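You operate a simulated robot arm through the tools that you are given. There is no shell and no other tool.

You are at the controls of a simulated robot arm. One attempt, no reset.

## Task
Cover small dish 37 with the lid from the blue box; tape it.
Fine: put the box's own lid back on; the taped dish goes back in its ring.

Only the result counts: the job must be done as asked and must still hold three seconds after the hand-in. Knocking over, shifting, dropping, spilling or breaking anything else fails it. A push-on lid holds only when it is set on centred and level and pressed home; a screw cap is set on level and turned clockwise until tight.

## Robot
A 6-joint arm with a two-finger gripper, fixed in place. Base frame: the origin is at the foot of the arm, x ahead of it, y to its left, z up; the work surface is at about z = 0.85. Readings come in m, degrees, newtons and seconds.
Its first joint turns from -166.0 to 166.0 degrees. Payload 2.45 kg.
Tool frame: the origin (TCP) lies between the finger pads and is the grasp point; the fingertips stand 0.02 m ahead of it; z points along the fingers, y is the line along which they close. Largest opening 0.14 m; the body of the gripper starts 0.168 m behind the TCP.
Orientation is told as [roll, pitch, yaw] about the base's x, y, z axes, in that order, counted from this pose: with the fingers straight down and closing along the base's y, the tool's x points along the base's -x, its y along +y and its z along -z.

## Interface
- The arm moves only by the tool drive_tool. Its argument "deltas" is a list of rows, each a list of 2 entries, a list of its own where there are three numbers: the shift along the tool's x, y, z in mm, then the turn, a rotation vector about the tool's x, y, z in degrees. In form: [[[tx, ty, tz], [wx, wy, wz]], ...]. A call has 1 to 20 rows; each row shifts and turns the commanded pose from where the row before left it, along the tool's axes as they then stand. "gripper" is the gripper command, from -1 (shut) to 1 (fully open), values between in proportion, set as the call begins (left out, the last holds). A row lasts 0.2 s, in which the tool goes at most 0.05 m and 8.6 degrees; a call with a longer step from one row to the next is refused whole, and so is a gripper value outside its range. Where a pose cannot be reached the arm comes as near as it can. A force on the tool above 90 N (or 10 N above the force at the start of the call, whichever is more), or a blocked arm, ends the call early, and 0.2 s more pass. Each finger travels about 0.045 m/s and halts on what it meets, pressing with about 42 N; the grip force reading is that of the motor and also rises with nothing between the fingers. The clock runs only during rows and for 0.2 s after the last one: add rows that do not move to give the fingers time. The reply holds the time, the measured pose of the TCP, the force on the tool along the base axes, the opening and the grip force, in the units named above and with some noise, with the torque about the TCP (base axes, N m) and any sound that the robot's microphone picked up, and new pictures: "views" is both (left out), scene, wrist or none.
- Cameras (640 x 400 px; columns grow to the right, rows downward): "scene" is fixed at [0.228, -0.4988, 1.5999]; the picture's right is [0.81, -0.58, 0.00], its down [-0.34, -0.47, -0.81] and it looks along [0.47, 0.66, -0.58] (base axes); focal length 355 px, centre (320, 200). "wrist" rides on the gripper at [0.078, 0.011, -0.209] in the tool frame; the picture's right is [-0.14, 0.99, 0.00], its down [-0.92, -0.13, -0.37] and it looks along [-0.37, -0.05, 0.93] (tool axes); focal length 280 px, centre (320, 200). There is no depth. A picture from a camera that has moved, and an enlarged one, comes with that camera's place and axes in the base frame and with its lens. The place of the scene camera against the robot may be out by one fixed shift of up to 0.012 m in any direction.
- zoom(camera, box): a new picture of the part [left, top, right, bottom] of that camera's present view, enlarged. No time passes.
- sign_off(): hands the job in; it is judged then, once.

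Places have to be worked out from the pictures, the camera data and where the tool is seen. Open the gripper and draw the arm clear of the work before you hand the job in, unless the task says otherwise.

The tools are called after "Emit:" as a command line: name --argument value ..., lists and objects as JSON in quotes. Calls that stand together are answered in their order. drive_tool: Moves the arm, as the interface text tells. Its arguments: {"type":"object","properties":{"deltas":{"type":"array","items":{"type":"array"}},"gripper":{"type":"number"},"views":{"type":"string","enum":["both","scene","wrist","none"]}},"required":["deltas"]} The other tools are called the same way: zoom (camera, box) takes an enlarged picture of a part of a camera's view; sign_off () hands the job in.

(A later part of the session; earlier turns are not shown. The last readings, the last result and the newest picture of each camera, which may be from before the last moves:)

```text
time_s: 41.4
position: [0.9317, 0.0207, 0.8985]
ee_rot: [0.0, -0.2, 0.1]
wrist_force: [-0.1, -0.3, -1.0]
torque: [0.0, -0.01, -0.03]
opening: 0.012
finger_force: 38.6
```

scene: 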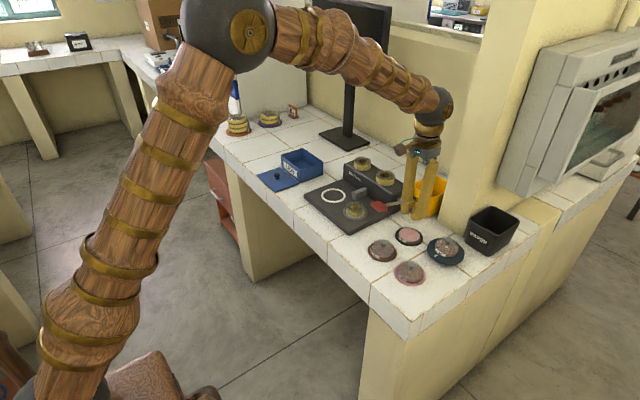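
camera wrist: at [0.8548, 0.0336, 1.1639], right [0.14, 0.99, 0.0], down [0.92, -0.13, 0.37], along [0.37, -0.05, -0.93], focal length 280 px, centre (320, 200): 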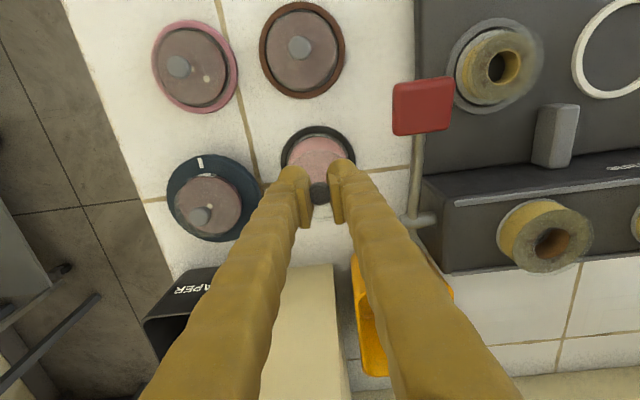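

No contact yet at 0.8985. I keep stepping down.

Emit:
drive_tool --deltas '[[[0, 0, 1], [0, 0, 0]], [[0, 0, 1], [0, 0, 0]], [[0, 0, 0], [0, 0, 0]]]' --gripper -1 --views "none"

Emit:
zoom --camera "scene" --box '[398, 216, 426, 246]'

Emit:
zoom --camera "wrist" --box '[285, 130, 360, 180]'

```text
time_s: 42.2
position: [0.9326, 0.0203, 0.8957]
ee_rot: [0.0, -0.2, 0.1]
wrist_force: [0.2, 0.7, 0.6]
torque: [0.0, -0.02, 0.0]
opening: 0.0123
finger_force: 38.8
```

```text
13.33 times, centred on (412, 231) of scene
camera zoom: at [0.228, -0.4988, 1.5999], right [0.81, -0.58, 0.0], down [-0.34, -0.47, -0.81], along [0.47, 0.66, -0.58], focal length 4728 px, centre (-907, -213)
```

zoom: 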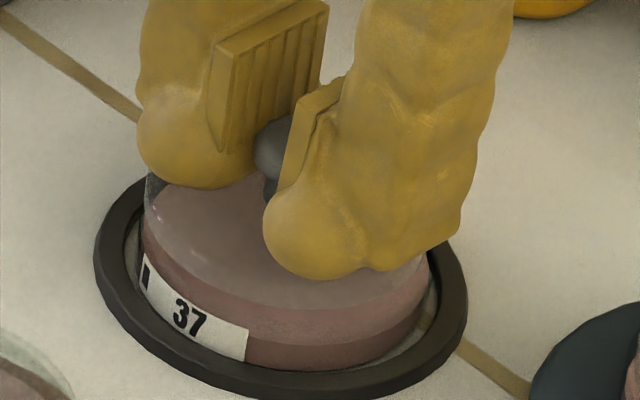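

```text
8.00 times, centred on (322, 155) of wrist
camera zoom: at [0.8533, 0.0311, 1.1041], right [0.14, 0.99, 0.0], down [0.92, -0.13, 0.37], along [0.37, -0.05, -0.93], focal length 2243 px, centre (300, 560)
```

zoom: 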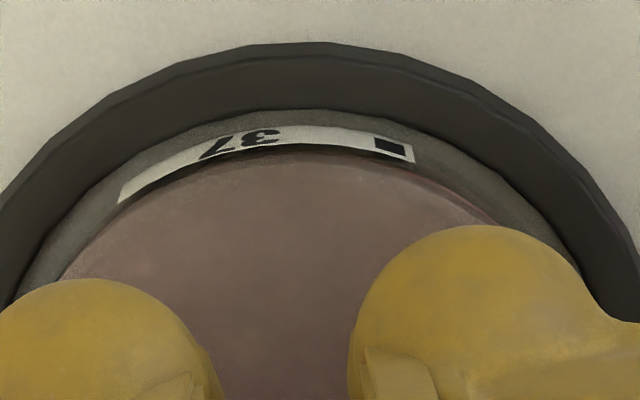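

The lid sits nicely over the agar, with no contact yet at 0.8957. I continue in 1 mm steps.

Emit:
drive_tool --deltas '[[[0, 0, 1], [0, 0, 0]], [[0, 0, 1], [0, 0, 0]], [[0, 0, 0], [0, 0, 0]]]' --gripper -1 --views "none"

Emit:
drive_tool --deltas '[[[0, 0, 1], [0, 0, 0]], [[0, 0, 0], [0, 0, 0]]]' --gripper -1 --views "none"

```text
time_s: 43.0
position: [0.9315, 0.0201, 0.8942]
ee_rot: [0.0, -0.2, 0.1]
wrist_force: [1.1, 0.4, -0.2]
torque: [0.03, -0.01, -0.01]
opening: 0.0121
finger_force: 38.9
```

```text
time_s: 43.6
position: [0.9323, 0.0205, 0.8923]
ee_rot: [-0.1, -0.2, 0.0]
wrist_force: [0.5, -0.2, -0.3]
torque: [0.01, 0.01, 0.0]
opening: 0.0121
finger_force: 38.6
```

Emit:
drive_tool --deltas '[[[0, 0, 1], [0, 0, 0]], [[0, 0, 1], [0, 0, 0]], [[0, 0, 0], [0, 0, 0]]]' --gripper -1 --views "none"

Emit:
zoom --camera "scene" --box '[398, 216, 426, 246]'

Emit:
zoom --camera "wrist" --box '[285, 130, 360, 180]'

```text
time_s: 44.4
position: [0.9315, 0.0205, 0.8919]
ee_rot: [0.0, -0.2, 0.1]
wrist_force: [-0.2, 0.9, 2.8]
torque: [0.01, 0.03, 0.0]
opening: 0.0126
finger_force: 39.6
```

```text
13.33 times, centred on (412, 231) of scene
camera zoom: at [0.228, -0.4988, 1.5999], right [0.81, -0.58, 0.0], down [-0.34, -0.47, -0.81], along [0.47, 0.66, -0.58], focal length 4728 px, centre (-907, -213)
```

zoom: 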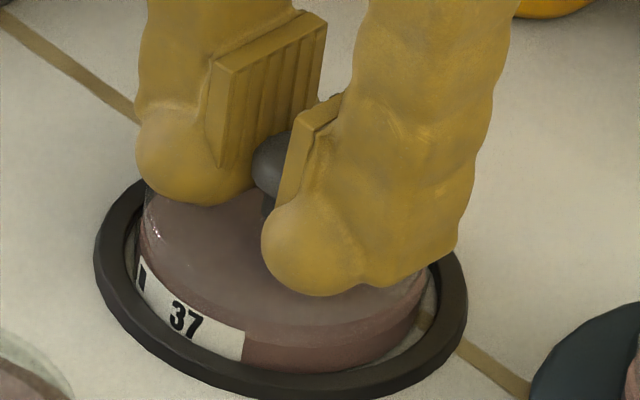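

```text
8.00 times, centred on (322, 155) of wrist
camera zoom: at [0.8535, 0.0309, 1.0993], right [0.14, 0.99, 0.0], down [0.92, -0.13, 0.37], along [0.37, -0.05, -0.93], focal length 2243 px, centre (300, 560)
```

zoom: 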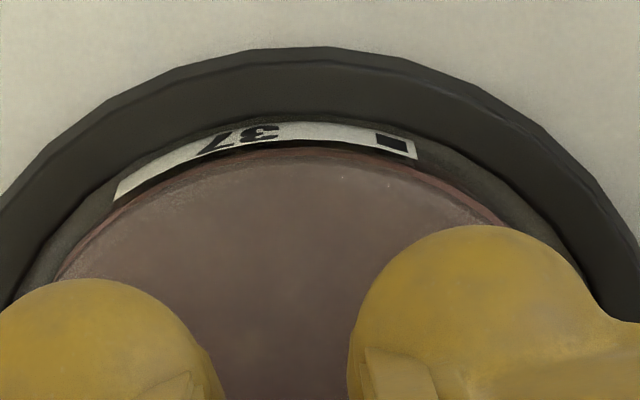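

First contact: 2.8 N at 0.892. I press gently in 0.5–1 mm steps, watching the force and listening for it to snap home.

Emit:
drive_tool --deltas '[[[0, 0, 0.7], [0, 0, 0]], [[0, 0, 0.7], [0, 0, 0]], [[0, 0, 0], [0, 0, 0]]]' --gripper -1 --views "none"

Emit:
drive_tool --deltas '[[[0, 0, 0.7], [0, 0, 0]], [[0, 0, 0.7], [0, 0, 0]], [[0, 0, 0], [0, 0, 0]]]' --gripper -1 --views "none"

```text
time_s: 45.2
position: [0.9321, 0.0203, 0.8919]
ee_rot: [0.1, -0.3, 0.1]
wrist_force: [-1.9, -0.8, 26.4]
torque: [0.04, 0.16, 0.03]
opening: 0.0122
finger_force: 39.1
```

```text
time_s: 46.0
position: [0.934, 0.0202, 0.8904]
ee_rot: [0.0, -0.4, 0.0]
wrist_force: [-1.4, 2.0, 60.2]
torque: [0.04, 0.13, 0.02]
opening: 0.0122
finger_force: 39.2
```

The force is 60 N with little torque. I look at how the lid sits.

Emit:
zoom --camera "scene" --box '[398, 216, 426, 246]'

Emit:
zoom --camera "wrist" --box '[270, 120, 370, 220]'

```text
13.33 times, centred on (412, 231) of scene
camera zoom: at [0.228, -0.4988, 1.5999], right [0.81, -0.58, 0.0], down [-0.34, -0.47, -0.81], along [0.47, 0.66, -0.58], focal length 4728 px, centre (-907, -213)
```

zoom: 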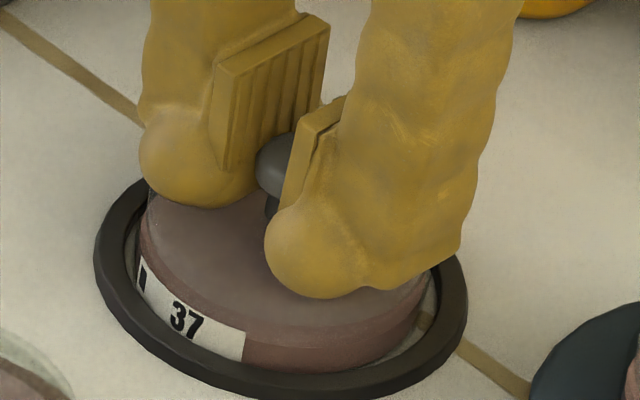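

```text
4.00 times, centred on (320, 170) of wrist
camera zoom: at [0.854, 0.0307, 1.0978], right [0.14, 0.99, 0.0], down [0.92, -0.13, 0.37], along [0.37, -0.05, -0.93], focal length 1122 px, centre (320, 320)
```

zoom: 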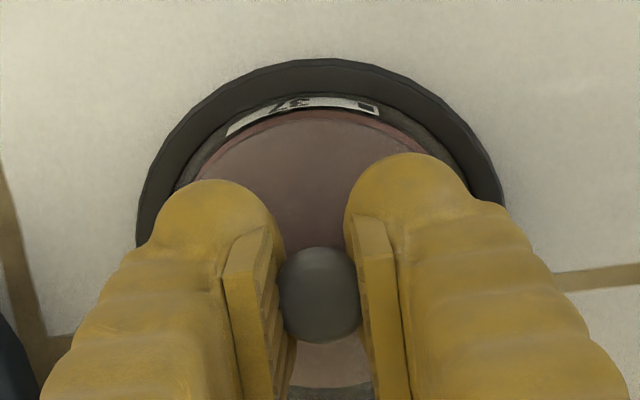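

The lid looks level and seated like the one on dish 12. I press a touch more to make sure it is home.

Emit:
drive_tool --deltas '[[[0, 0, 0.6], [0, 0, 0]], [[0, 0, 0], [0, 0, 0]], [[0, 0, 0], [0, 0, 0]]]' --gripper -1 --views "none"

```text
time_s: 46.8
position: [0.9324, 0.0203, 0.8891]
ee_rot: [-0.1, -0.2, 0.2]
wrist_force: [5.2, -3.4, 74.6]
torque: [0.0, -0.16, -0.02]
opening: 0.0121
finger_force: 39.2
```

75 N reached with no tilt. I unload and lift slowly by the knob, to test whether the dish rises with its lid.

Emit:
drive_tool --deltas '[[[0, 0, -2], [0, 0, 0]], [[0, 0, -2], [0, 0, 0]], [[0, 0, -2], [0, 0, 0]], [[0, 0, -2], [0, 0, 0]], [[0, 0, 0], [0, 0, 0]]]' --gripper -1 --views "none"

Emit:
zoom --camera "scene" --box '[398, 216, 426, 246]'

Emit:
zoom --camera "wrist" --box '[270, 120, 370, 220]'

```text
time_s: 48.0
position: [0.9317, 0.0207, 0.8951]
ee_rot: [0.0, -0.1, 0.1]
wrist_force: [0.3, -0.1, -0.6]
torque: [-0.01, 0.03, 0.0]
opening: 0.0122
finger_force: 38.9
```

```text
13.33 times, centred on (412, 231) of scene
camera zoom: at [0.228, -0.4988, 1.5999], right [0.81, -0.58, 0.0], down [-0.34, -0.47, -0.81], along [0.47, 0.66, -0.58], focal length 4728 px, centre (-907, -213)
```

zoom: 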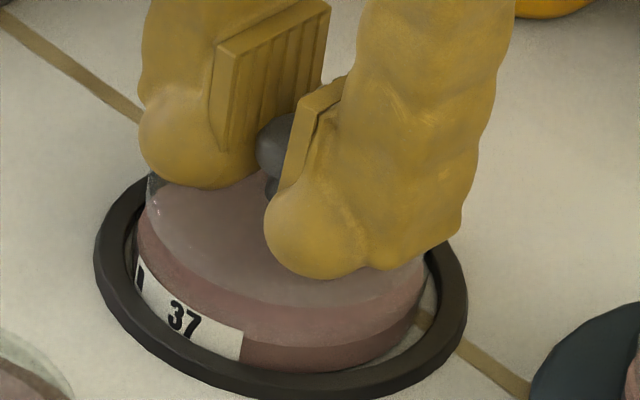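

```text
4.00 times, centred on (320, 170) of wrist
camera zoom: at [0.8545, 0.0314, 1.1036], right [0.14, 0.99, 0.0], down [0.92, -0.13, 0.37], along [0.37, -0.05, -0.93], focal length 1122 px, centre (320, 320)
```

zoom: 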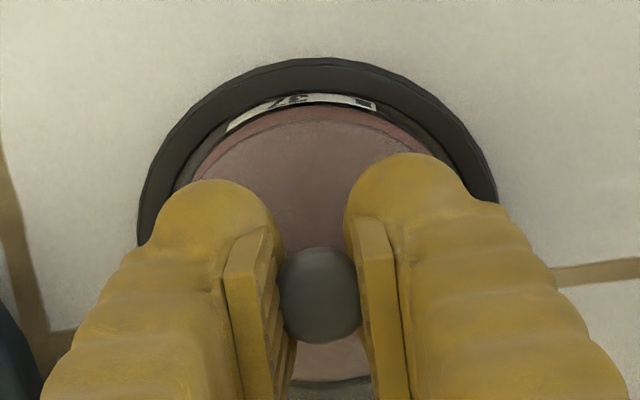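

The lid lifted off without the dish, so it was not home, and the dish slid about 2 mm inside its ring. I zoom in to re-measure the centring.

Emit:
zoom --camera "wrist" --box '[285, 130, 360, 180]'

Emit:
zoom --camera "scene" --box '[399, 222, 423, 242]'

Emit:
zoom --camera "wrist" --box '[300, 195, 350, 225]'

```text
8.00 times, centred on (322, 155) of wrist
camera zoom: at [0.8545, 0.0314, 1.1036], right [0.14, 0.99, 0.0], down [0.92, -0.13, 0.37], along [0.37, -0.05, -0.93], focal length 2243 px, centre (300, 560)
```

zoom: 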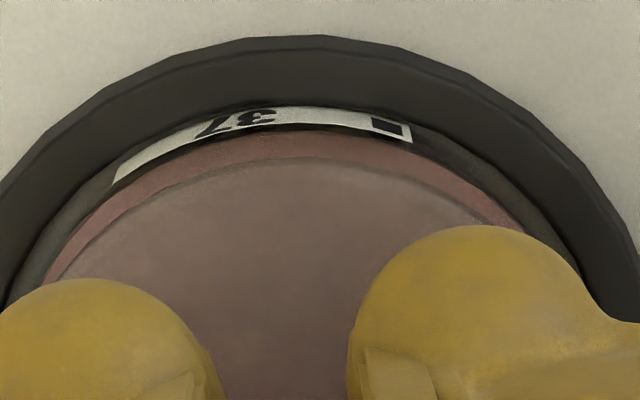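

```text
16.00 times, centred on (411, 232) of scene
camera zoom: at [0.228, -0.4988, 1.5999], right [0.81, -0.58, 0.0], down [-0.34, -0.47, -0.81], along [0.47, 0.66, -0.58], focal length 5674 px, centre (-1136, -312)
```

zoom: 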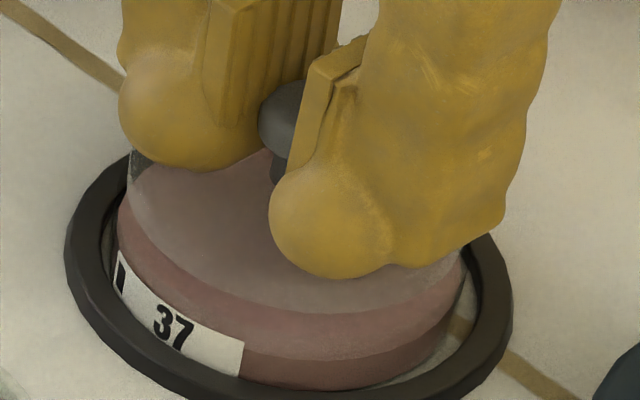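

```text
12.80 times, centred on (325, 210) of wrist
camera zoom: at [0.8545, 0.0314, 1.1036], right [0.14, 0.99, 0.0], down [0.92, -0.13, 0.37], along [0.37, -0.05, -0.93], focal length 3589 px, centre (256, 72)
```

zoom: 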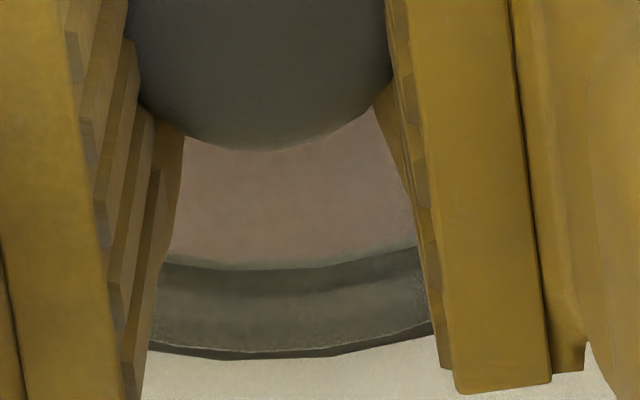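

To know what "home" looks like, I study the seated lids on dishes 12 and 45 at high zoom and compare them with dish 37.

Emit:
zoom --camera "scene" --box '[366, 236, 398, 264]'

Emit:
zoom --camera "scene" --box '[428, 232, 464, 268]'

Emit:
zoom --camera "scene" --box '[390, 256, 428, 290]'

Emit:
zoom --camera "wrist" --box '[140, 0, 360, 140]'

```text
14.29 times, centred on (382, 250) of scene
camera zoom: at [0.228, -0.4988, 1.5999], right [0.81, -0.58, 0.0], down [-0.34, -0.47, -0.81], along [0.47, 0.66, -0.58], focal length 5066 px, centre (-566, -514)
```

zoom: 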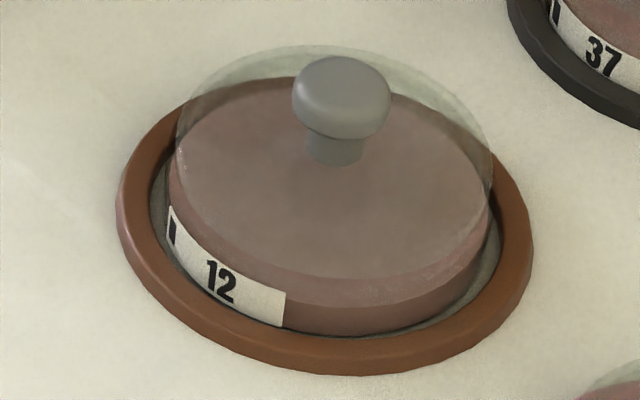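

```text
11.11 times, centred on (446, 250) of scene
camera zoom: at [0.228, -0.4988, 1.5999], right [0.81, -0.58, 0.0], down [-0.34, -0.47, -0.81], along [0.47, 0.66, -0.58], focal length 3940 px, centre (-1080, -356)
```

zoom: 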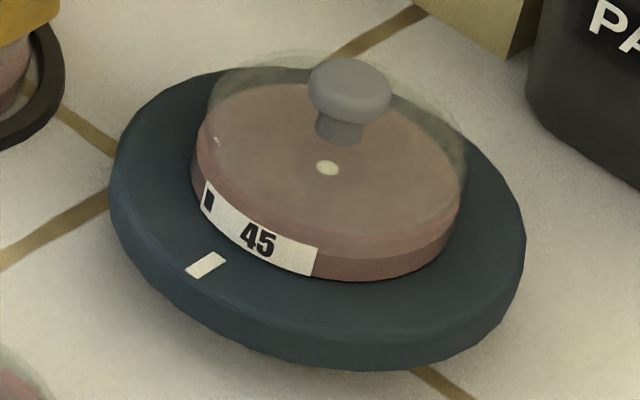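

```text
11.76 times, centred on (409, 273) of scene
camera zoom: at [0.228, -0.4988, 1.5999], right [0.81, -0.58, 0.0], down [-0.34, -0.47, -0.81], along [0.47, 0.66, -0.58], focal length 4172 px, centre (-727, -659)
```

zoom: 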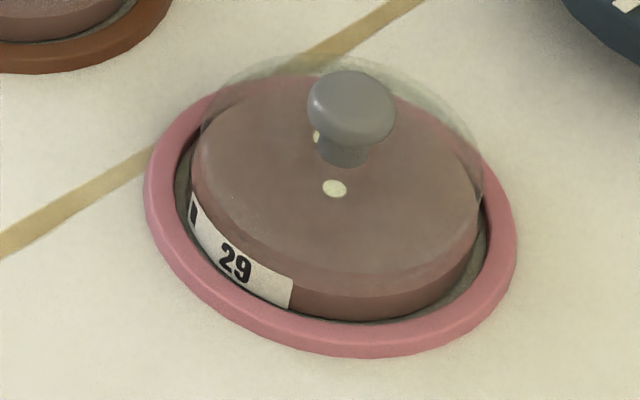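

```text
2.86 times, centred on (250, 70) of wrist
camera zoom: at [0.8545, 0.0314, 1.1036], right [0.14, 0.99, 0.0], down [0.92, -0.13, 0.37], along [0.37, -0.05, -0.93], focal length 801 px, centre (520, 571)
```

zoom: 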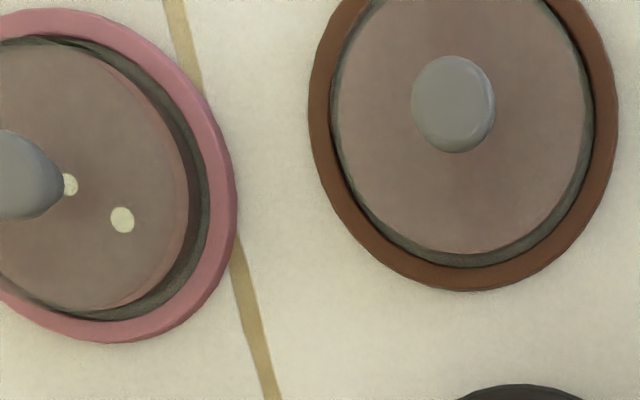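

The wrist view says lid and dish are concentric to within about 0.5–1 mm. I set the lid down lightly, release it and back off, to see unobstructed how it sits before pressing it home.

Emit:
drive_tool --deltas '[[[0, 0, 2], [0, 0, 0]], [[0, 0, 2], [0, 0, 0]], [[0, 0, 0.7], [0, 0, 0]], [[0, 0, 0], [0, 0, 0]]]' --gripper -1 --views "none"

Emit:
zoom --camera "scene" --box '[398, 216, 426, 246]'

Emit:
zoom --camera "wrist" --box '[285, 130, 360, 180]'

```text
time_s: 49.0
position: [0.933, 0.0207, 0.8905]
ee_rot: [-0.1, -0.3, 0.2]
wrist_force: [0.1, -0.2, 0.3]
torque: [-0.05, 0.0, -0.02]
opening: 0.0123
finger_force: 38.6
```

```text
13.33 times, centred on (412, 231) of scene
camera zoom: at [0.228, -0.4988, 1.5999], right [0.81, -0.58, 0.0], down [-0.34, -0.47, -0.81], along [0.47, 0.66, -0.58], focal length 4728 px, centre (-907, -213)
```

zoom: 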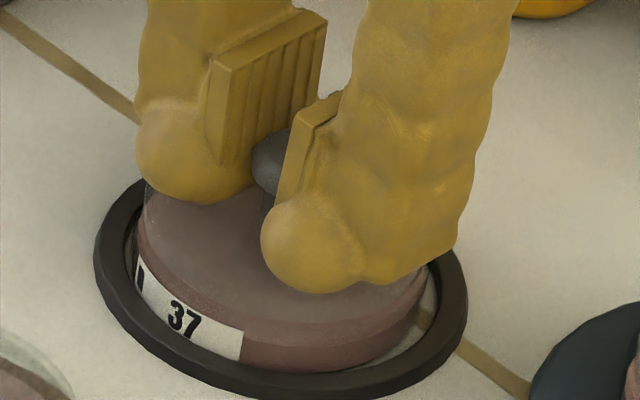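

```text
8.00 times, centred on (322, 155) of wrist
camera zoom: at [0.8538, 0.0313, 1.0996], right [0.14, 0.99, 0.0], down [0.92, -0.13, 0.37], along [0.37, -0.05, -0.93], focal length 2243 px, centre (300, 560)
```

zoom: 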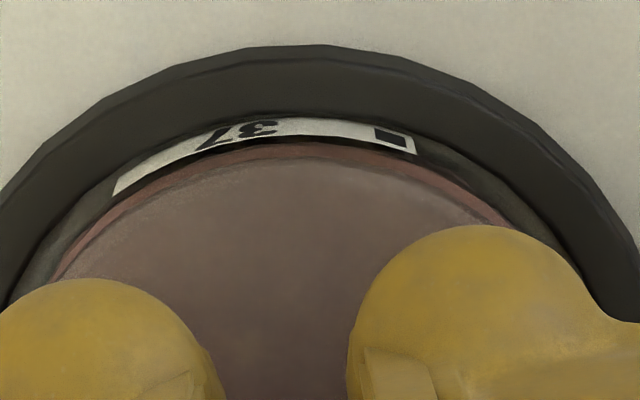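

The lid is just touching. I lower 1 mm more, open the fingers and rise clear for a look.

Emit:
drive_tool --deltas '[[[0, 0, 0.8], [0, 0, 0]], [[0, 0, 0], [0, 0, 0]]]' --gripper -1 --views "none"

Emit:
drive_tool --deltas '[[[0, 0, -0.5], [0, 0, 0]], [[0, 0, 0], [0, 0, 0]], [[0, 0, 0], [0, 0, 0]], [[0, 0, 0], [0, 0, 0]]]' --gripper -0.2 --views "none"

Emit:
drive_tool --deltas '[[[0, 0, -15], [0, 0, 0]], [[0, 0, -25], [0, 0, 0]], [[0, 0, -30], [0, 0, 0]], [[0, 0, -20], [0, 0, 0]], [[0, 0, 0], [0, 0, 0]]]' --gripper 0.2

Emit:
zoom --camera "scene" --box '[396, 218, 424, 248]'

Emit:
zoom --camera "wrist" --box '[270, 90, 370, 190]'

```text
time_s: 49.6
position: [0.9336, 0.0203, 0.8912]
ee_rot: [0.0, -0.2, 0.1]
wrist_force: [-1.5, 0.0, 8.1]
torque: [-0.02, 0.11, 0.01]
opening: 0.0122
finger_force: 39.1
```

```text
time_s: 50.6
position: [0.9327, 0.0216, 0.8894]
ee_rot: [-0.1, 0.0, 0.1]
wrist_force: [-0.1, -0.4, 1.3]
torque: [0.02, -0.01, 0.01]
opening: 0.0553
finger_force: 0.1
```

```text
time_s: 51.8
position: [0.9305, 0.0205, 0.9809]
ee_rot: [-0.1, -0.3, 0.1]
wrist_force: [-0.6, 0.1, -0.1]
torque: [-0.02, 0.0, 0.0]
opening: 0.0839
finger_force: 0.1
heard: snap
camera wrist: at [0.8522, 0.0318, 1.1891], right [0.14, 0.99, 0.0], down [0.92, -0.13, 0.37], along [0.37, -0.05, -0.93], focal length 280 px, centre (320, 200)
```

scene: 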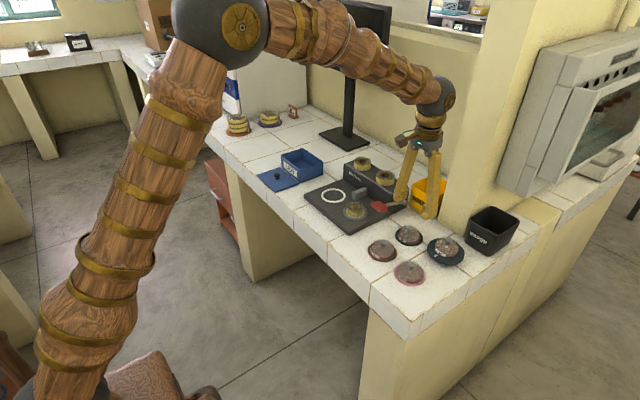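
wrist: 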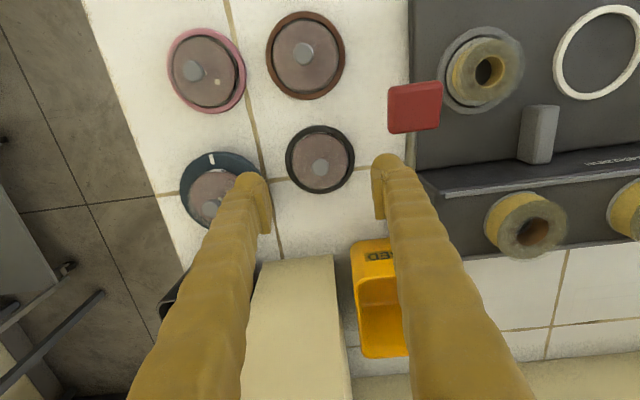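

```text
13.33 times, centred on (410, 233) of scene
camera zoom: at [0.228, -0.4988, 1.5999], right [0.81, -0.58, 0.0], down [-0.34, -0.47, -0.81], along [0.47, 0.66, -0.58], focal length 4728 px, centre (-880, -240)
```

zoom: 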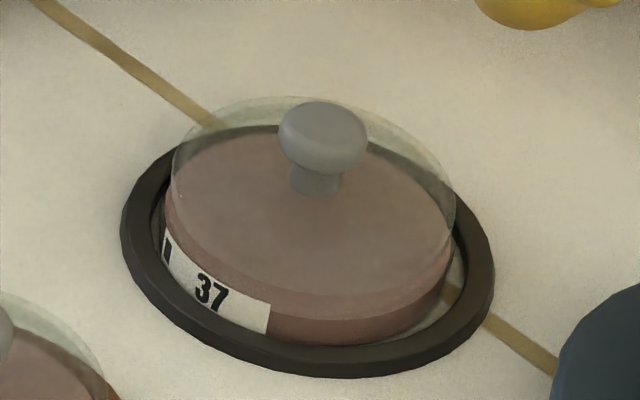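

```text
4.00 times, centred on (320, 140) of wrist
camera zoom: at [0.8522, 0.0318, 1.1891], right [0.14, 0.99, 0.0], down [0.92, -0.13, 0.37], along [0.37, -0.05, -0.93], focal length 1122 px, centre (320, 440)
```

zoom: 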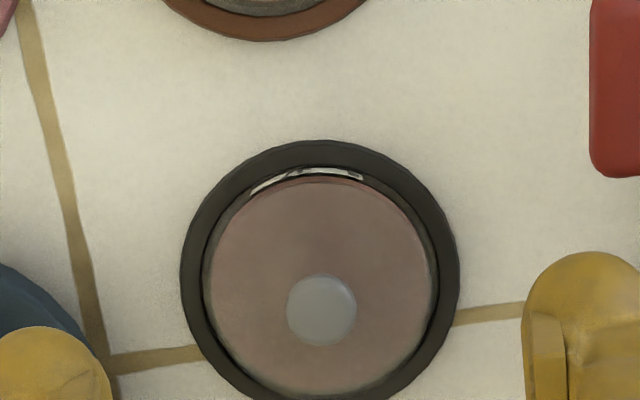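

The lid rests level and concentric on dish 37, looking just like dish 12. Its knob is about 5 mm ahead of the grasp point, so I close the fingers, centre over the knob and press down on it.

Emit:
drive_tool --deltas '[[[-5, -0.5, 0], [0, 0.2, 0]], [[0, 0, 0], [0, 0, 0]], [[0, 0, 20], [0, 0, 0]], [[0, 0, 20], [0, 0, 0]], [[0, 0, 15], [0, 0, 0]], [[0, 0, 10], [0, 0, 0]], [[0, 0, 0], [0, 0, 0]]]' --gripper -1 --views "none"

Emit:
zoom --camera "scene" --box '[396, 210, 428, 248]'

Emit:
zoom --camera "wrist" --box '[270, 120, 370, 220]'

```text
time_s: 53.4
position: [0.9366, 0.0191, 0.9135]
ee_rot: [0.0, 0.1, 0.1]
wrist_force: [0.3, -0.8, 0.4]
torque: [0.01, 0.02, -0.04]
opening: 0.0001
finger_force: 29.5
```

```text
10.53 times, centred on (412, 229) of scene
camera zoom: at [0.228, -0.4988, 1.5999], right [0.81, -0.58, 0.0], down [-0.34, -0.47, -0.81], along [0.47, 0.66, -0.58], focal length 3733 px, centre (-648, -105)
```

zoom: 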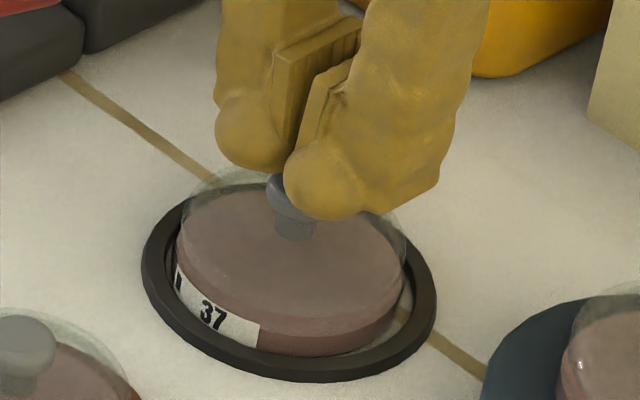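

```text
4.00 times, centred on (320, 170) of wrist
camera zoom: at [0.859, 0.0297, 1.1222], right [0.14, 0.99, 0.0], down [0.92, -0.13, 0.37], along [0.36, -0.05, -0.93], focal length 1122 px, centre (320, 320)
```

zoom: 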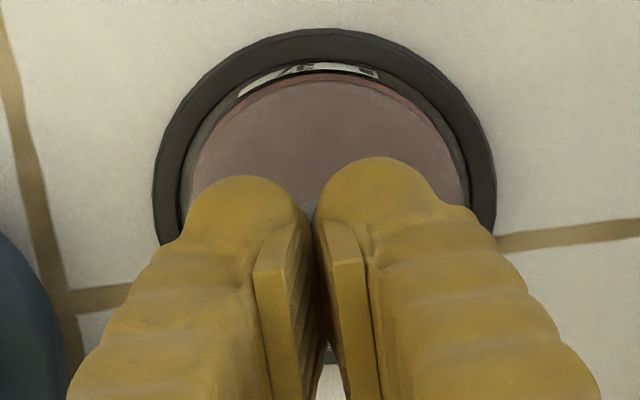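

The closed fingertips are just above the knob head. I press down in small steps while watching the force.

Emit:
drive_tool --deltas '[[[0, 1, 2], [0, 0, 0]], [[0, 0, 2], [0, 0, 0]], [[0, 0, 1.5], [0, 0, 0]], [[0, 0, 0], [0, 0, 0]]]' --gripper -1 --views "none"

Emit:
drive_tool --deltas '[[[0, 0, 1], [0, 0, 0]], [[0, 0, 1], [0, 0, 0]], [[0, 0, 0], [0, 0, 0]]]' --gripper -1 --views "none"

```text
time_s: 54.4
position: [0.9365, 0.0199, 0.9103]
ee_rot: [0.0, 0.1, 0.0]
wrist_force: [0.2, 0.6, -0.1]
torque: [0.0, 0.0, 0.03]
opening: 0.0002
finger_force: 29.2
```

```text
time_s: 55.2
position: [0.9378, 0.0213, 0.9077]
ee_rot: [0.0, -0.1, 0.0]
wrist_force: [1.0, 1.4, 22.0]
torque: [0.09, 0.05, 0.0]
opening: 0.0062
finger_force: 29.4
```

The knob is wedging the two fingertips apart. I rise and shift 7 mm sideways, so one solid fingertip sits centred on the knob.

Emit:
drive_tool --deltas '[[[0, 0, -8], [0, 0, 0]], [[0, -8, 0], [0, 0, 0]], [[0, 0, 0], [0, 0, 0]]]' --gripper -1 --views "none"

Emit:
zoom --camera "scene" --box '[396, 210, 428, 248]'

Emit:
zoom --camera "wrist" --box '[270, 120, 370, 220]'

```text
time_s: 56.0
position: [0.9374, 0.0128, 0.9145]
ee_rot: [0.0, 0.1, 0.0]
wrist_force: [-0.2, -0.5, 0.3]
torque: [0.02, 0.01, 0.01]
opening: 0.0
finger_force: 29.3
```

```text
10.53 times, centred on (412, 229) of scene
camera zoom: at [0.228, -0.4988, 1.5999], right [0.81, -0.58, 0.0], down [-0.34, -0.47, -0.81], along [0.47, 0.66, -0.58], focal length 3733 px, centre (-648, -105)
```

zoom: 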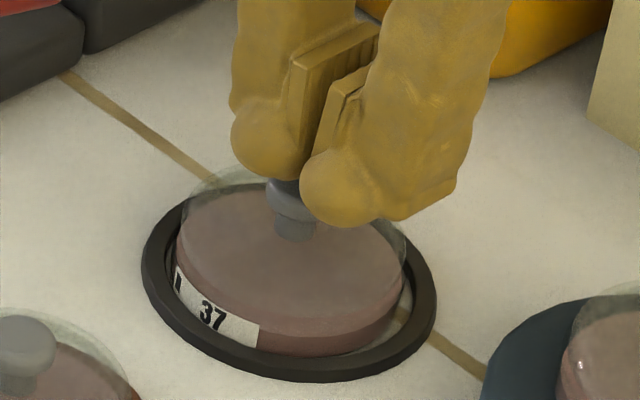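

```text
4.00 times, centred on (320, 170) of wrist
camera zoom: at [0.8592, 0.0239, 1.1236], right [0.14, 0.99, 0.0], down [0.92, -0.13, 0.37], along [0.36, -0.05, -0.93], focal length 1122 px, centre (320, 320)
```

zoom: 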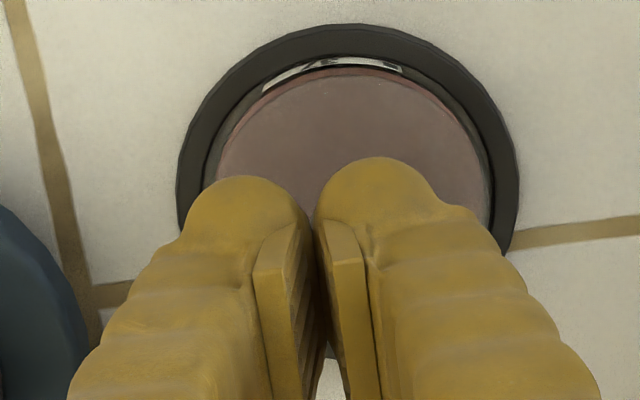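

One fingertip is now over the knob. I press down in 1 mm steps.

Emit:
drive_tool --deltas '[[[0, 0, 3], [0, 0, 0]], [[0, 0, 2], [0, 0, 0]], [[0, 0, 1], [0, 0, 0]], [[0, 0, 1], [0, 0, 0]], [[0, 0, 0], [0, 0, 0]]]' --gripper -1 --views "none"

Emit:
drive_tool --deltas '[[[0, 0, 1], [0, 0, 0]], [[0, 0, 0], [0, 0, 0]]]' --gripper -1 --views "none"

```text
time_s: 57.2
position: [0.9363, 0.0141, 0.9093]
ee_rot: [0.0, 0.0, 0.1]
wrist_force: [0.9, 2.3, 3.4]
torque: [0.08, 0.0, 0.0]
opening: 0.0
finger_force: 29.6
```

```text
time_s: 57.8
position: [0.9372, 0.0145, 0.9081]
ee_rot: [0.1, 0.0, 0.0]
wrist_force: [-3.3, 0.4, 16.3]
torque: [0.18, 0.11, 0.03]
opening: 0.0
finger_force: 29.6
```

Clean contact with the knob at z = 0.909. I press further.

Emit:
drive_tool --deltas '[[[0, 0, 1], [0, 0, 0]], [[0, 0, 1], [0, 0, 0]], [[0, 0, 0], [0, 0, 0]]]' --gripper -1 --views "none"

Emit:
drive_tool --deltas '[[[0, 0, 0.8], [0, 0, 0]], [[0, 0, 0], [0, 0, 0]]]' --gripper -1 --views "none"

Emit:
zoom --camera "scene" --box '[396, 210, 428, 248]'

```text
time_s: 58.6
position: [0.9381, 0.0121, 0.9068]
ee_rot: [0.1, -0.2, 0.1]
wrist_force: [5.1, 4.1, 34.7]
torque: [0.4, -0.01, -0.04]
opening: 0.0
finger_force: 29.3
```

```text
time_s: 59.2
position: [0.9369, 0.0126, 0.9075]
ee_rot: [-0.1, 0.0, 0.2]
wrist_force: [6.4, 5.1, 47.6]
torque: [0.59, 0.02, -0.08]
opening: 0.0
finger_force: 29.6
```

```text
10.53 times, centred on (412, 229) of scene
camera zoom: at [0.228, -0.4988, 1.5999], right [0.81, -0.58, 0.0], down [-0.34, -0.47, -0.81], along [0.47, 0.66, -0.58], focal length 3733 px, centre (-648, -105)
```

zoom: 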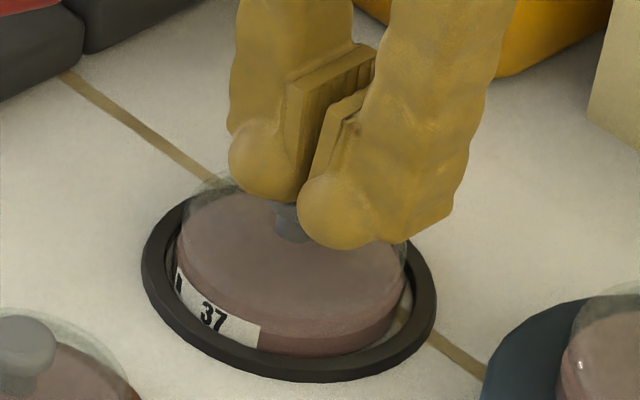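

Force is 48 N and the lid stays level. I press slightly more, then release and test again whether the lid holds the dish.

Emit:
drive_tool --deltas '[[[0, 0, 0.8], [0, 0, 0]], [[0, 0, 0], [0, 0, 0]], [[0, 0, 0], [0, 0, 0]]]' --gripper -1 --views "none"

Emit:
drive_tool --deltas '[[[0, 0, -4], [0, 0, 0]], [[0, 0, -6], [0, 0, 0]], [[0, 0, -15], [0, 0, 0]], [[0, 0, -25], [0, 0, 0]], [[0, 0, -30], [0, 0, 0]], [[0, 0, 0], [0, 0, 0]]]' --gripper -1 --views "wrist"

Emit:
zoom --camera "scene" --box '[396, 218, 424, 248]'

Emit:
zoom --camera "wrist" --box '[280, 90, 380, 190]'

```text
time_s: 60.0
position: [0.9366, 0.0134, 0.9062]
ee_rot: [-0.1, -0.1, 0.1]
wrist_force: [-1.1, -1.0, 59.7]
torque: [0.59, 0.18, -0.02]
opening: 0.0
finger_force: 29.2
```

```text
time_s: 61.4
position: [0.9365, 0.017, 0.9834]
ee_rot: [-0.1, 0.0, 0.1]
wrist_force: [0.0, -0.3, -0.1]
torque: [-0.02, 0.02, -0.03]
opening: 0.0001
finger_force: 29.5
camera wrist: at [0.8592, 0.0273, 1.1926], right [0.14, 0.99, 0.0], down [0.92, -0.13, 0.37], along [0.36, -0.05, -0.93], focal length 280 px, centre (320, 200)
```

wrist: 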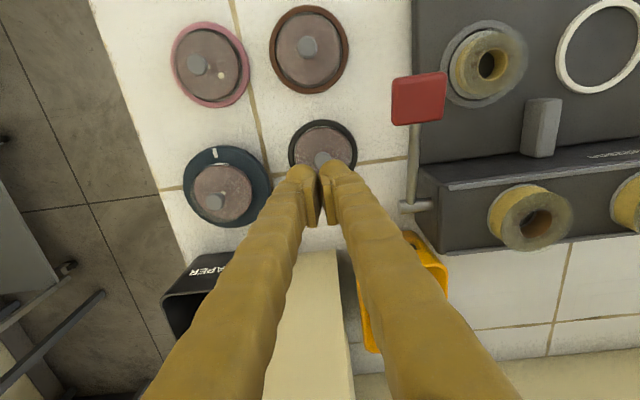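

```text
13.33 times, centred on (410, 233) of scene
camera zoom: at [0.228, -0.4988, 1.5999], right [0.81, -0.58, 0.0], down [-0.34, -0.47, -0.81], along [0.47, 0.66, -0.58], focal length 4728 px, centre (-880, -240)
```

zoom: 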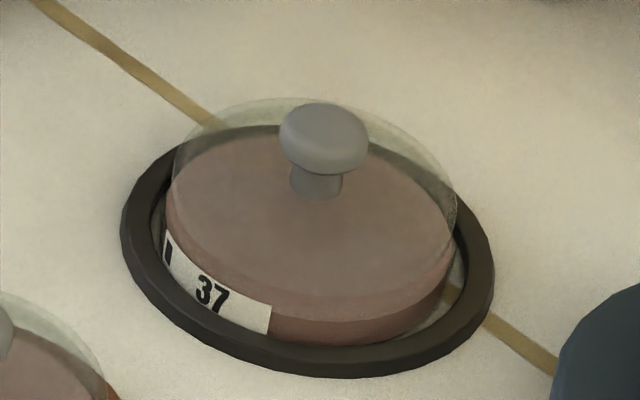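

```text
4.00 times, centred on (330, 140) of wrist
camera zoom: at [0.8592, 0.0273, 1.1926], right [0.14, 0.99, 0.0], down [0.92, -0.13, 0.37], along [0.36, -0.05, -0.93], focal length 1122 px, centre (280, 440)
```

zoom: 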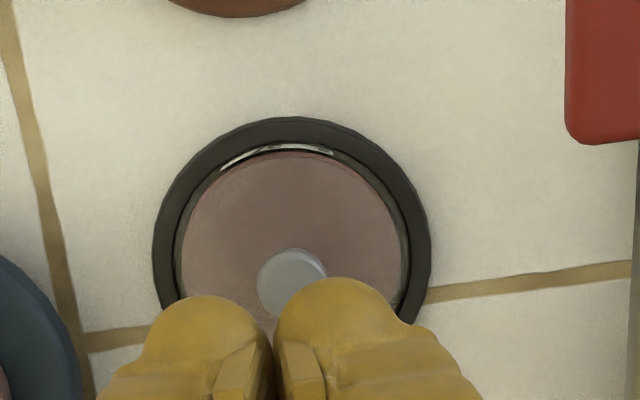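

I compare the front rim of dish 37's lid with dish 12's at very high zoom, to judge whether it is fully down.

Emit:
zoom --camera "scene" --box '[397, 236, 421, 250]'

Emit:
zoom --camera "scene" --box '[370, 250, 396, 265]'

Emit:
zoom --camera "scene" --box '[414, 224, 426, 246]'

Emit:
zoom --camera "scene" --box '[386, 238, 398, 260]'

```text
16.00 times, centred on (409, 243) of scene
camera zoom: at [0.228, -0.4988, 1.5999], right [0.81, -0.58, 0.0], down [-0.34, -0.47, -0.81], along [0.47, 0.66, -0.58], focal length 5674 px, centre (-1104, -488)
```

zoom: 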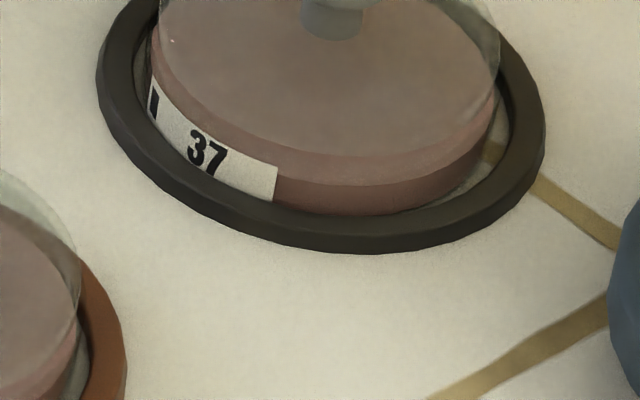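

```text
16.00 times, centred on (383, 258) of scene
camera zoom: at [0.228, -0.4988, 1.5999], right [0.81, -0.58, 0.0], down [-0.34, -0.47, -0.81], along [0.47, 0.66, -0.58], focal length 5674 px, centre (-688, -720)
```

zoom: 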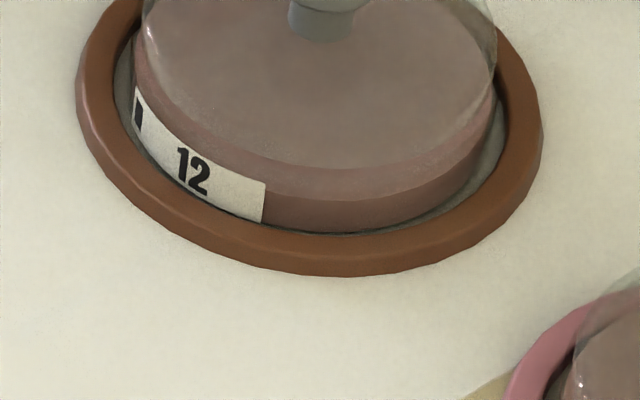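

```text
16.00 times, centred on (420, 235) of scene
camera zoom: at [0.228, -0.4988, 1.5999], right [0.81, -0.58, 0.0], down [-0.34, -0.47, -0.81], along [0.47, 0.66, -0.58], focal length 5674 px, centre (-1280, -360)
```

zoom: 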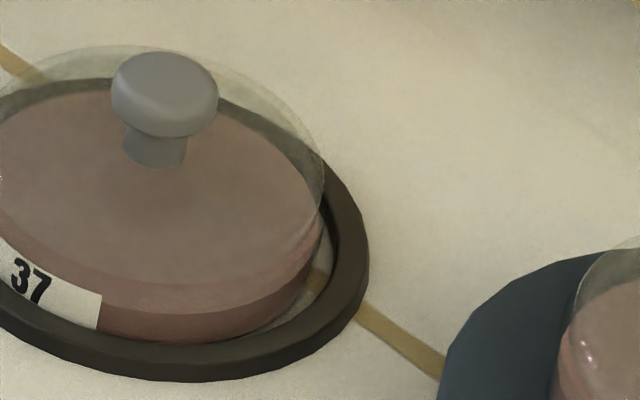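

```text
16.00 times, centred on (392, 249) of scene
camera zoom: at [0.228, -0.4988, 1.5999], right [0.81, -0.58, 0.0], down [-0.34, -0.47, -0.81], along [0.47, 0.66, -0.58], focal length 5674 px, centre (-832, -584)
```

zoom: 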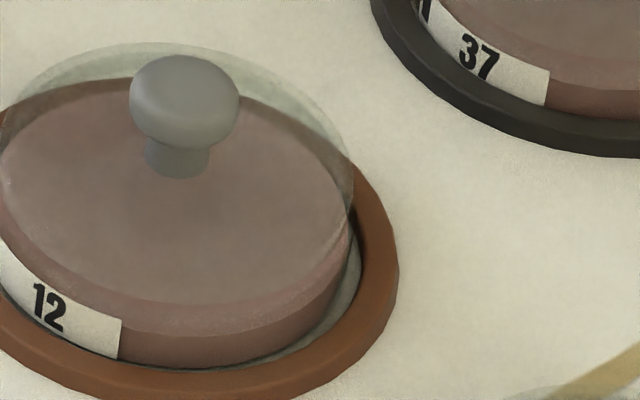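

Dish 37's lid matches dish 12's in height and centring to within about 0.5 mm. I open, go down over the knob again and test by lifting a few millimetres.

Emit:
drive_tool --deltas '[[[2.5, 3.7, 0], [0, 0, 0]], [[0, 0, 10], [0, 0, 0]], [[0, 0, 20], [0, 0, 0]], [[0, 0, 25], [0, 0, 0]], [[0, 0, 20], [0, 0, 0]], [[0, 0, 0], [0, 0, 0]]]' --gripper -0.35 --views "none"

Emit:
zoom --camera "wrist" --box '[260, 130, 380, 220]'

Emit:
zoom --camera "scene" --box '[396, 210, 428, 248]'

```text
time_s: 62.8
position: [0.9336, 0.0167, 0.9082]
ee_rot: [-0.1, 0.0, 0.1]
wrist_force: [0.4, 0.0, 0.9]
torque: [0.02, 0.02, 0.01]
opening: 0.0455
finger_force: 0.1
```

```text
4.44 times, centred on (320, 175) of wrist
camera zoom: at [0.8569, 0.027, 1.1164], right [0.14, 0.99, 0.0], down [0.92, -0.13, 0.37], along [0.36, -0.05, -0.93], focal length 1246 px, centre (320, 311)
```

zoom: 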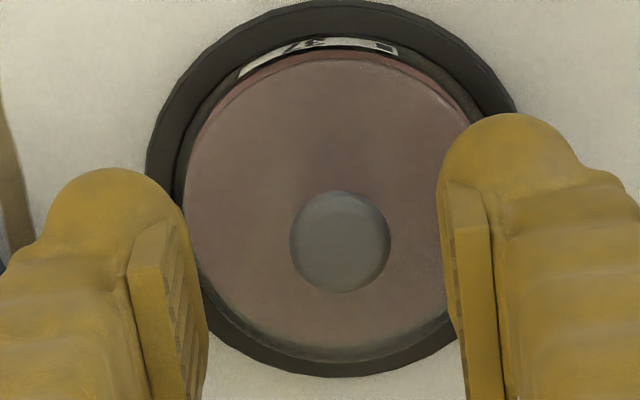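

```text
10.53 times, centred on (412, 229) of scene
camera zoom: at [0.228, -0.4988, 1.5999], right [0.81, -0.58, 0.0], down [-0.34, -0.47, -0.81], along [0.47, 0.66, -0.58], focal length 3733 px, centre (-648, -105)
```

zoom: 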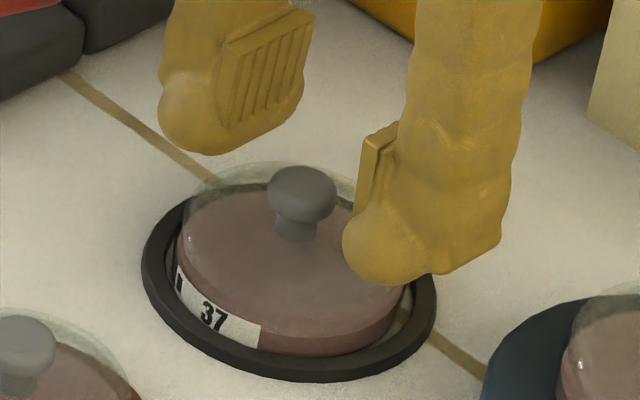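

The knob is 3.9 mm to +y. I centre on it and descend to grip height.

Emit:
drive_tool --deltas '[[[0.6, 3.9, 0], [0, 0, 0]], [[0, 0, 7], [0, 0, 0]], [[0, 0, 5], [0, 0, 0]], [[0, 0, 2], [0, 0, 0]], [[0, 0, 0], [0, 0, 0]]]' --gripper -0.35 --views "none"

Emit:
drive_tool --deltas '[[[0, 0, 1], [0, 0, 0]], [[0, 0, 1], [0, 0, 0]], [[0, 0, 0], [0, 0, 0]]]' --gripper -0.45 --views "none"

Emit:
zoom --camera "wrist" --box '[260, 130, 380, 220]'

```text
time_s: 64.0
position: [0.9344, 0.0207, 0.8961]
ee_rot: [0.1, 0.0, 0.1]
wrist_force: [-0.1, 1.3, -0.2]
torque: [-0.03, -0.01, 0.02]
opening: 0.0455
finger_force: 0.0
```

```text
time_s: 64.8
position: [0.9339, 0.0207, 0.8927]
ee_rot: [0.0, 0.0, 0.1]
wrist_force: [0.4, 0.2, 0.0]
torque: [0.0, 0.0, 0.01]
opening: 0.0386
finger_force: 0.1
```

```text
4.44 times, centred on (320, 175) of wrist
camera zoom: at [0.8564, 0.0317, 1.1023], right [0.14, 0.99, 0.0], down [0.92, -0.13, 0.37], along [0.36, -0.05, -0.93], focal length 1246 px, centre (320, 311)
```

zoom: 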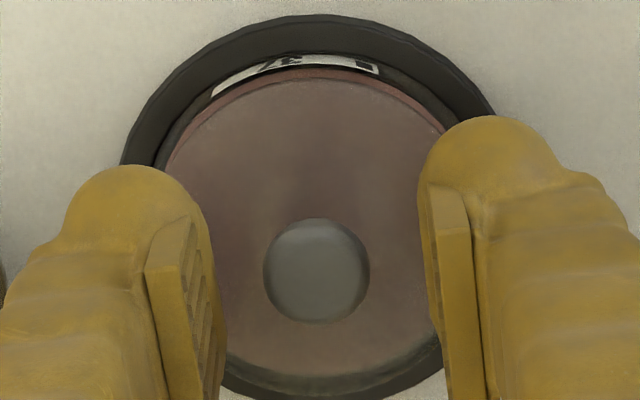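

I adjust 0.7 mm, lower 1 mm more and close on the knob.

Emit:
drive_tool --deltas '[[[0, -0.7, 1], [0, 0, 0]], [[0, 0, 0], [0, 0, 0]]]' --gripper -0.45 --views "none"

Emit:
drive_tool --deltas '[[[0, 0, 0], [0, 0, 0]], [[0, 0, 0], [0, 0, 0]], [[0, 0, 0], [0, 0, 0]], [[0, 0, 0], [0, 0, 0]]]' --gripper -1 --views "none"

Emit:
drive_tool --deltas '[[[0, 0, -1], [0, 0, 0]], [[0, 0, -1], [0, 0, 0]], [[0, 0, -1], [0, 0, 0]], [[0, 0, -1], [0, 0, 0]], [[0, 0, 0], [0, 0, 0]]]' --gripper -1 --views "none"

Emit:
zoom --camera "scene" --box '[396, 216, 424, 248]'

Emit:
zoom --camera "wrist" --box '[285, 130, 360, 180]'

```text
time_s: 65.4
position: [0.9349, 0.0221, 0.892]
ee_rot: [-0.1, 0.0, 0.0]
wrist_force: [0.5, -0.1, 0.1]
torque: [0.0, 0.0, 0.03]
opening: 0.0385
finger_force: 0.0
```

```text
time_s: 66.4
position: [0.9344, 0.0202, 0.8926]
ee_rot: [-0.1, -0.1, 0.1]
wrist_force: [-0.1, 0.3, 0.6]
torque: [-0.04, 0.01, -0.01]
opening: 0.0131
finger_force: 40.3
heard: snap
```

```text
time_s: 67.6
position: [0.9341, 0.0209, 0.8965]
ee_rot: [0.0, 0.0, 0.1]
wrist_force: [-0.2, -0.4, -0.4]
torque: [0.02, 0.0, -0.02]
opening: 0.0128
finger_force: 39.8
```

```text
12.50 times, centred on (410, 232) of scene
camera zoom: at [0.228, -0.4988, 1.5999], right [0.81, -0.58, 0.0], down [-0.34, -0.47, -0.81], along [0.47, 0.66, -0.58], focal length 4433 px, centre (-805, -200)
```

zoom: 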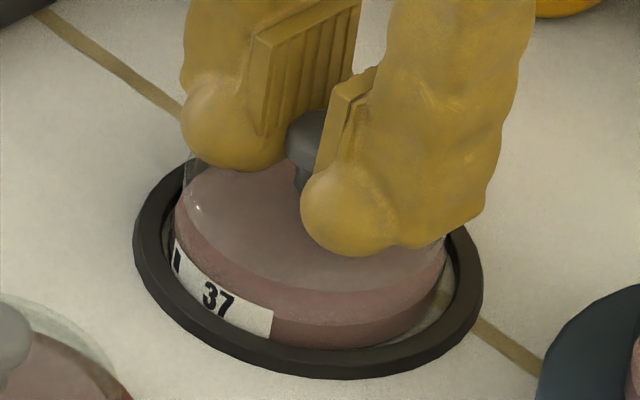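

```text
8.00 times, centred on (322, 155) of wrist
camera zoom: at [0.8564, 0.0308, 1.1053], right [0.14, 0.99, 0.0], down [0.92, -0.13, 0.37], along [0.36, -0.05, -0.93], focal length 2243 px, centre (300, 560)
```

zoom: 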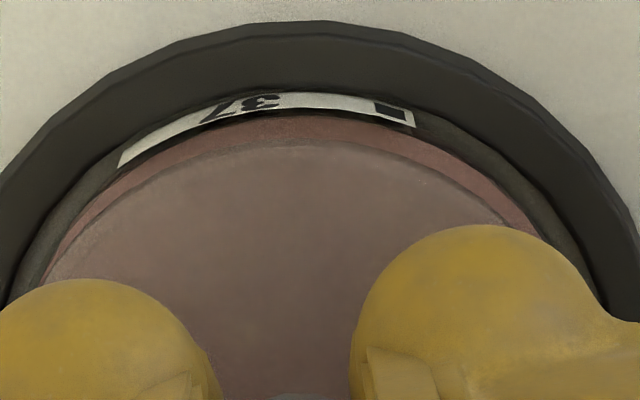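

The lid again lifted without the dish, and a snap was heard the moment I gripped the knob (as with the box lid), while an earlier snap followed the release. So gripping the knob seems to unlatch the lid. I'll set it back, press, release, and from then on carry the dish by its body.

Emit:
drive_tool --deltas '[[[0, 0, 2], [0, 0, 0]], [[0, 0, 2], [0, 0, 0]], [[0, 0, 1], [0, 0, 0]], [[0, 0, 0.7], [0, 0, 0]], [[0, 0, 0], [0, 0, 0]]]' --gripper -1 --views "none"

Emit:
zoom --camera "scene" --box '[396, 216, 424, 248]'

Emit:
zoom --camera "wrist" --box '[285, 130, 360, 180]'

```text
time_s: 68.8
position: [0.9345, 0.0189, 0.8923]
ee_rot: [-0.1, 0.0, 0.1]
wrist_force: [2.2, 0.6, 12.6]
torque: [-0.01, -0.03, -0.05]
opening: 0.0124
finger_force: 39.2
```

```text
12.50 times, centred on (410, 232) of scene
camera zoom: at [0.228, -0.4988, 1.5999], right [0.81, -0.58, 0.0], down [-0.34, -0.47, -0.81], along [0.47, 0.66, -0.58], focal length 4433 px, centre (-805, -200)
```

zoom: 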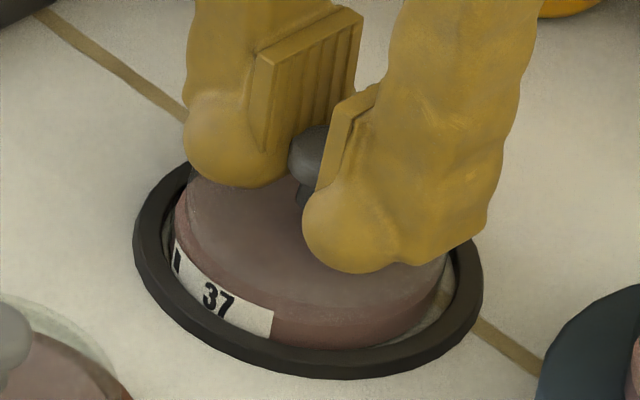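

```text
8.00 times, centred on (322, 155) of wrist
camera zoom: at [0.8566, 0.0296, 1.1004], right [0.14, 0.99, 0.0], down [0.92, -0.13, 0.37], along [0.37, -0.05, -0.93], focal length 2243 px, centre (300, 560)
```

zoom: 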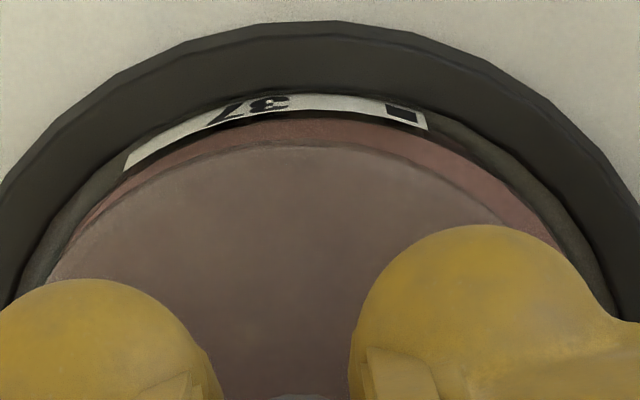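

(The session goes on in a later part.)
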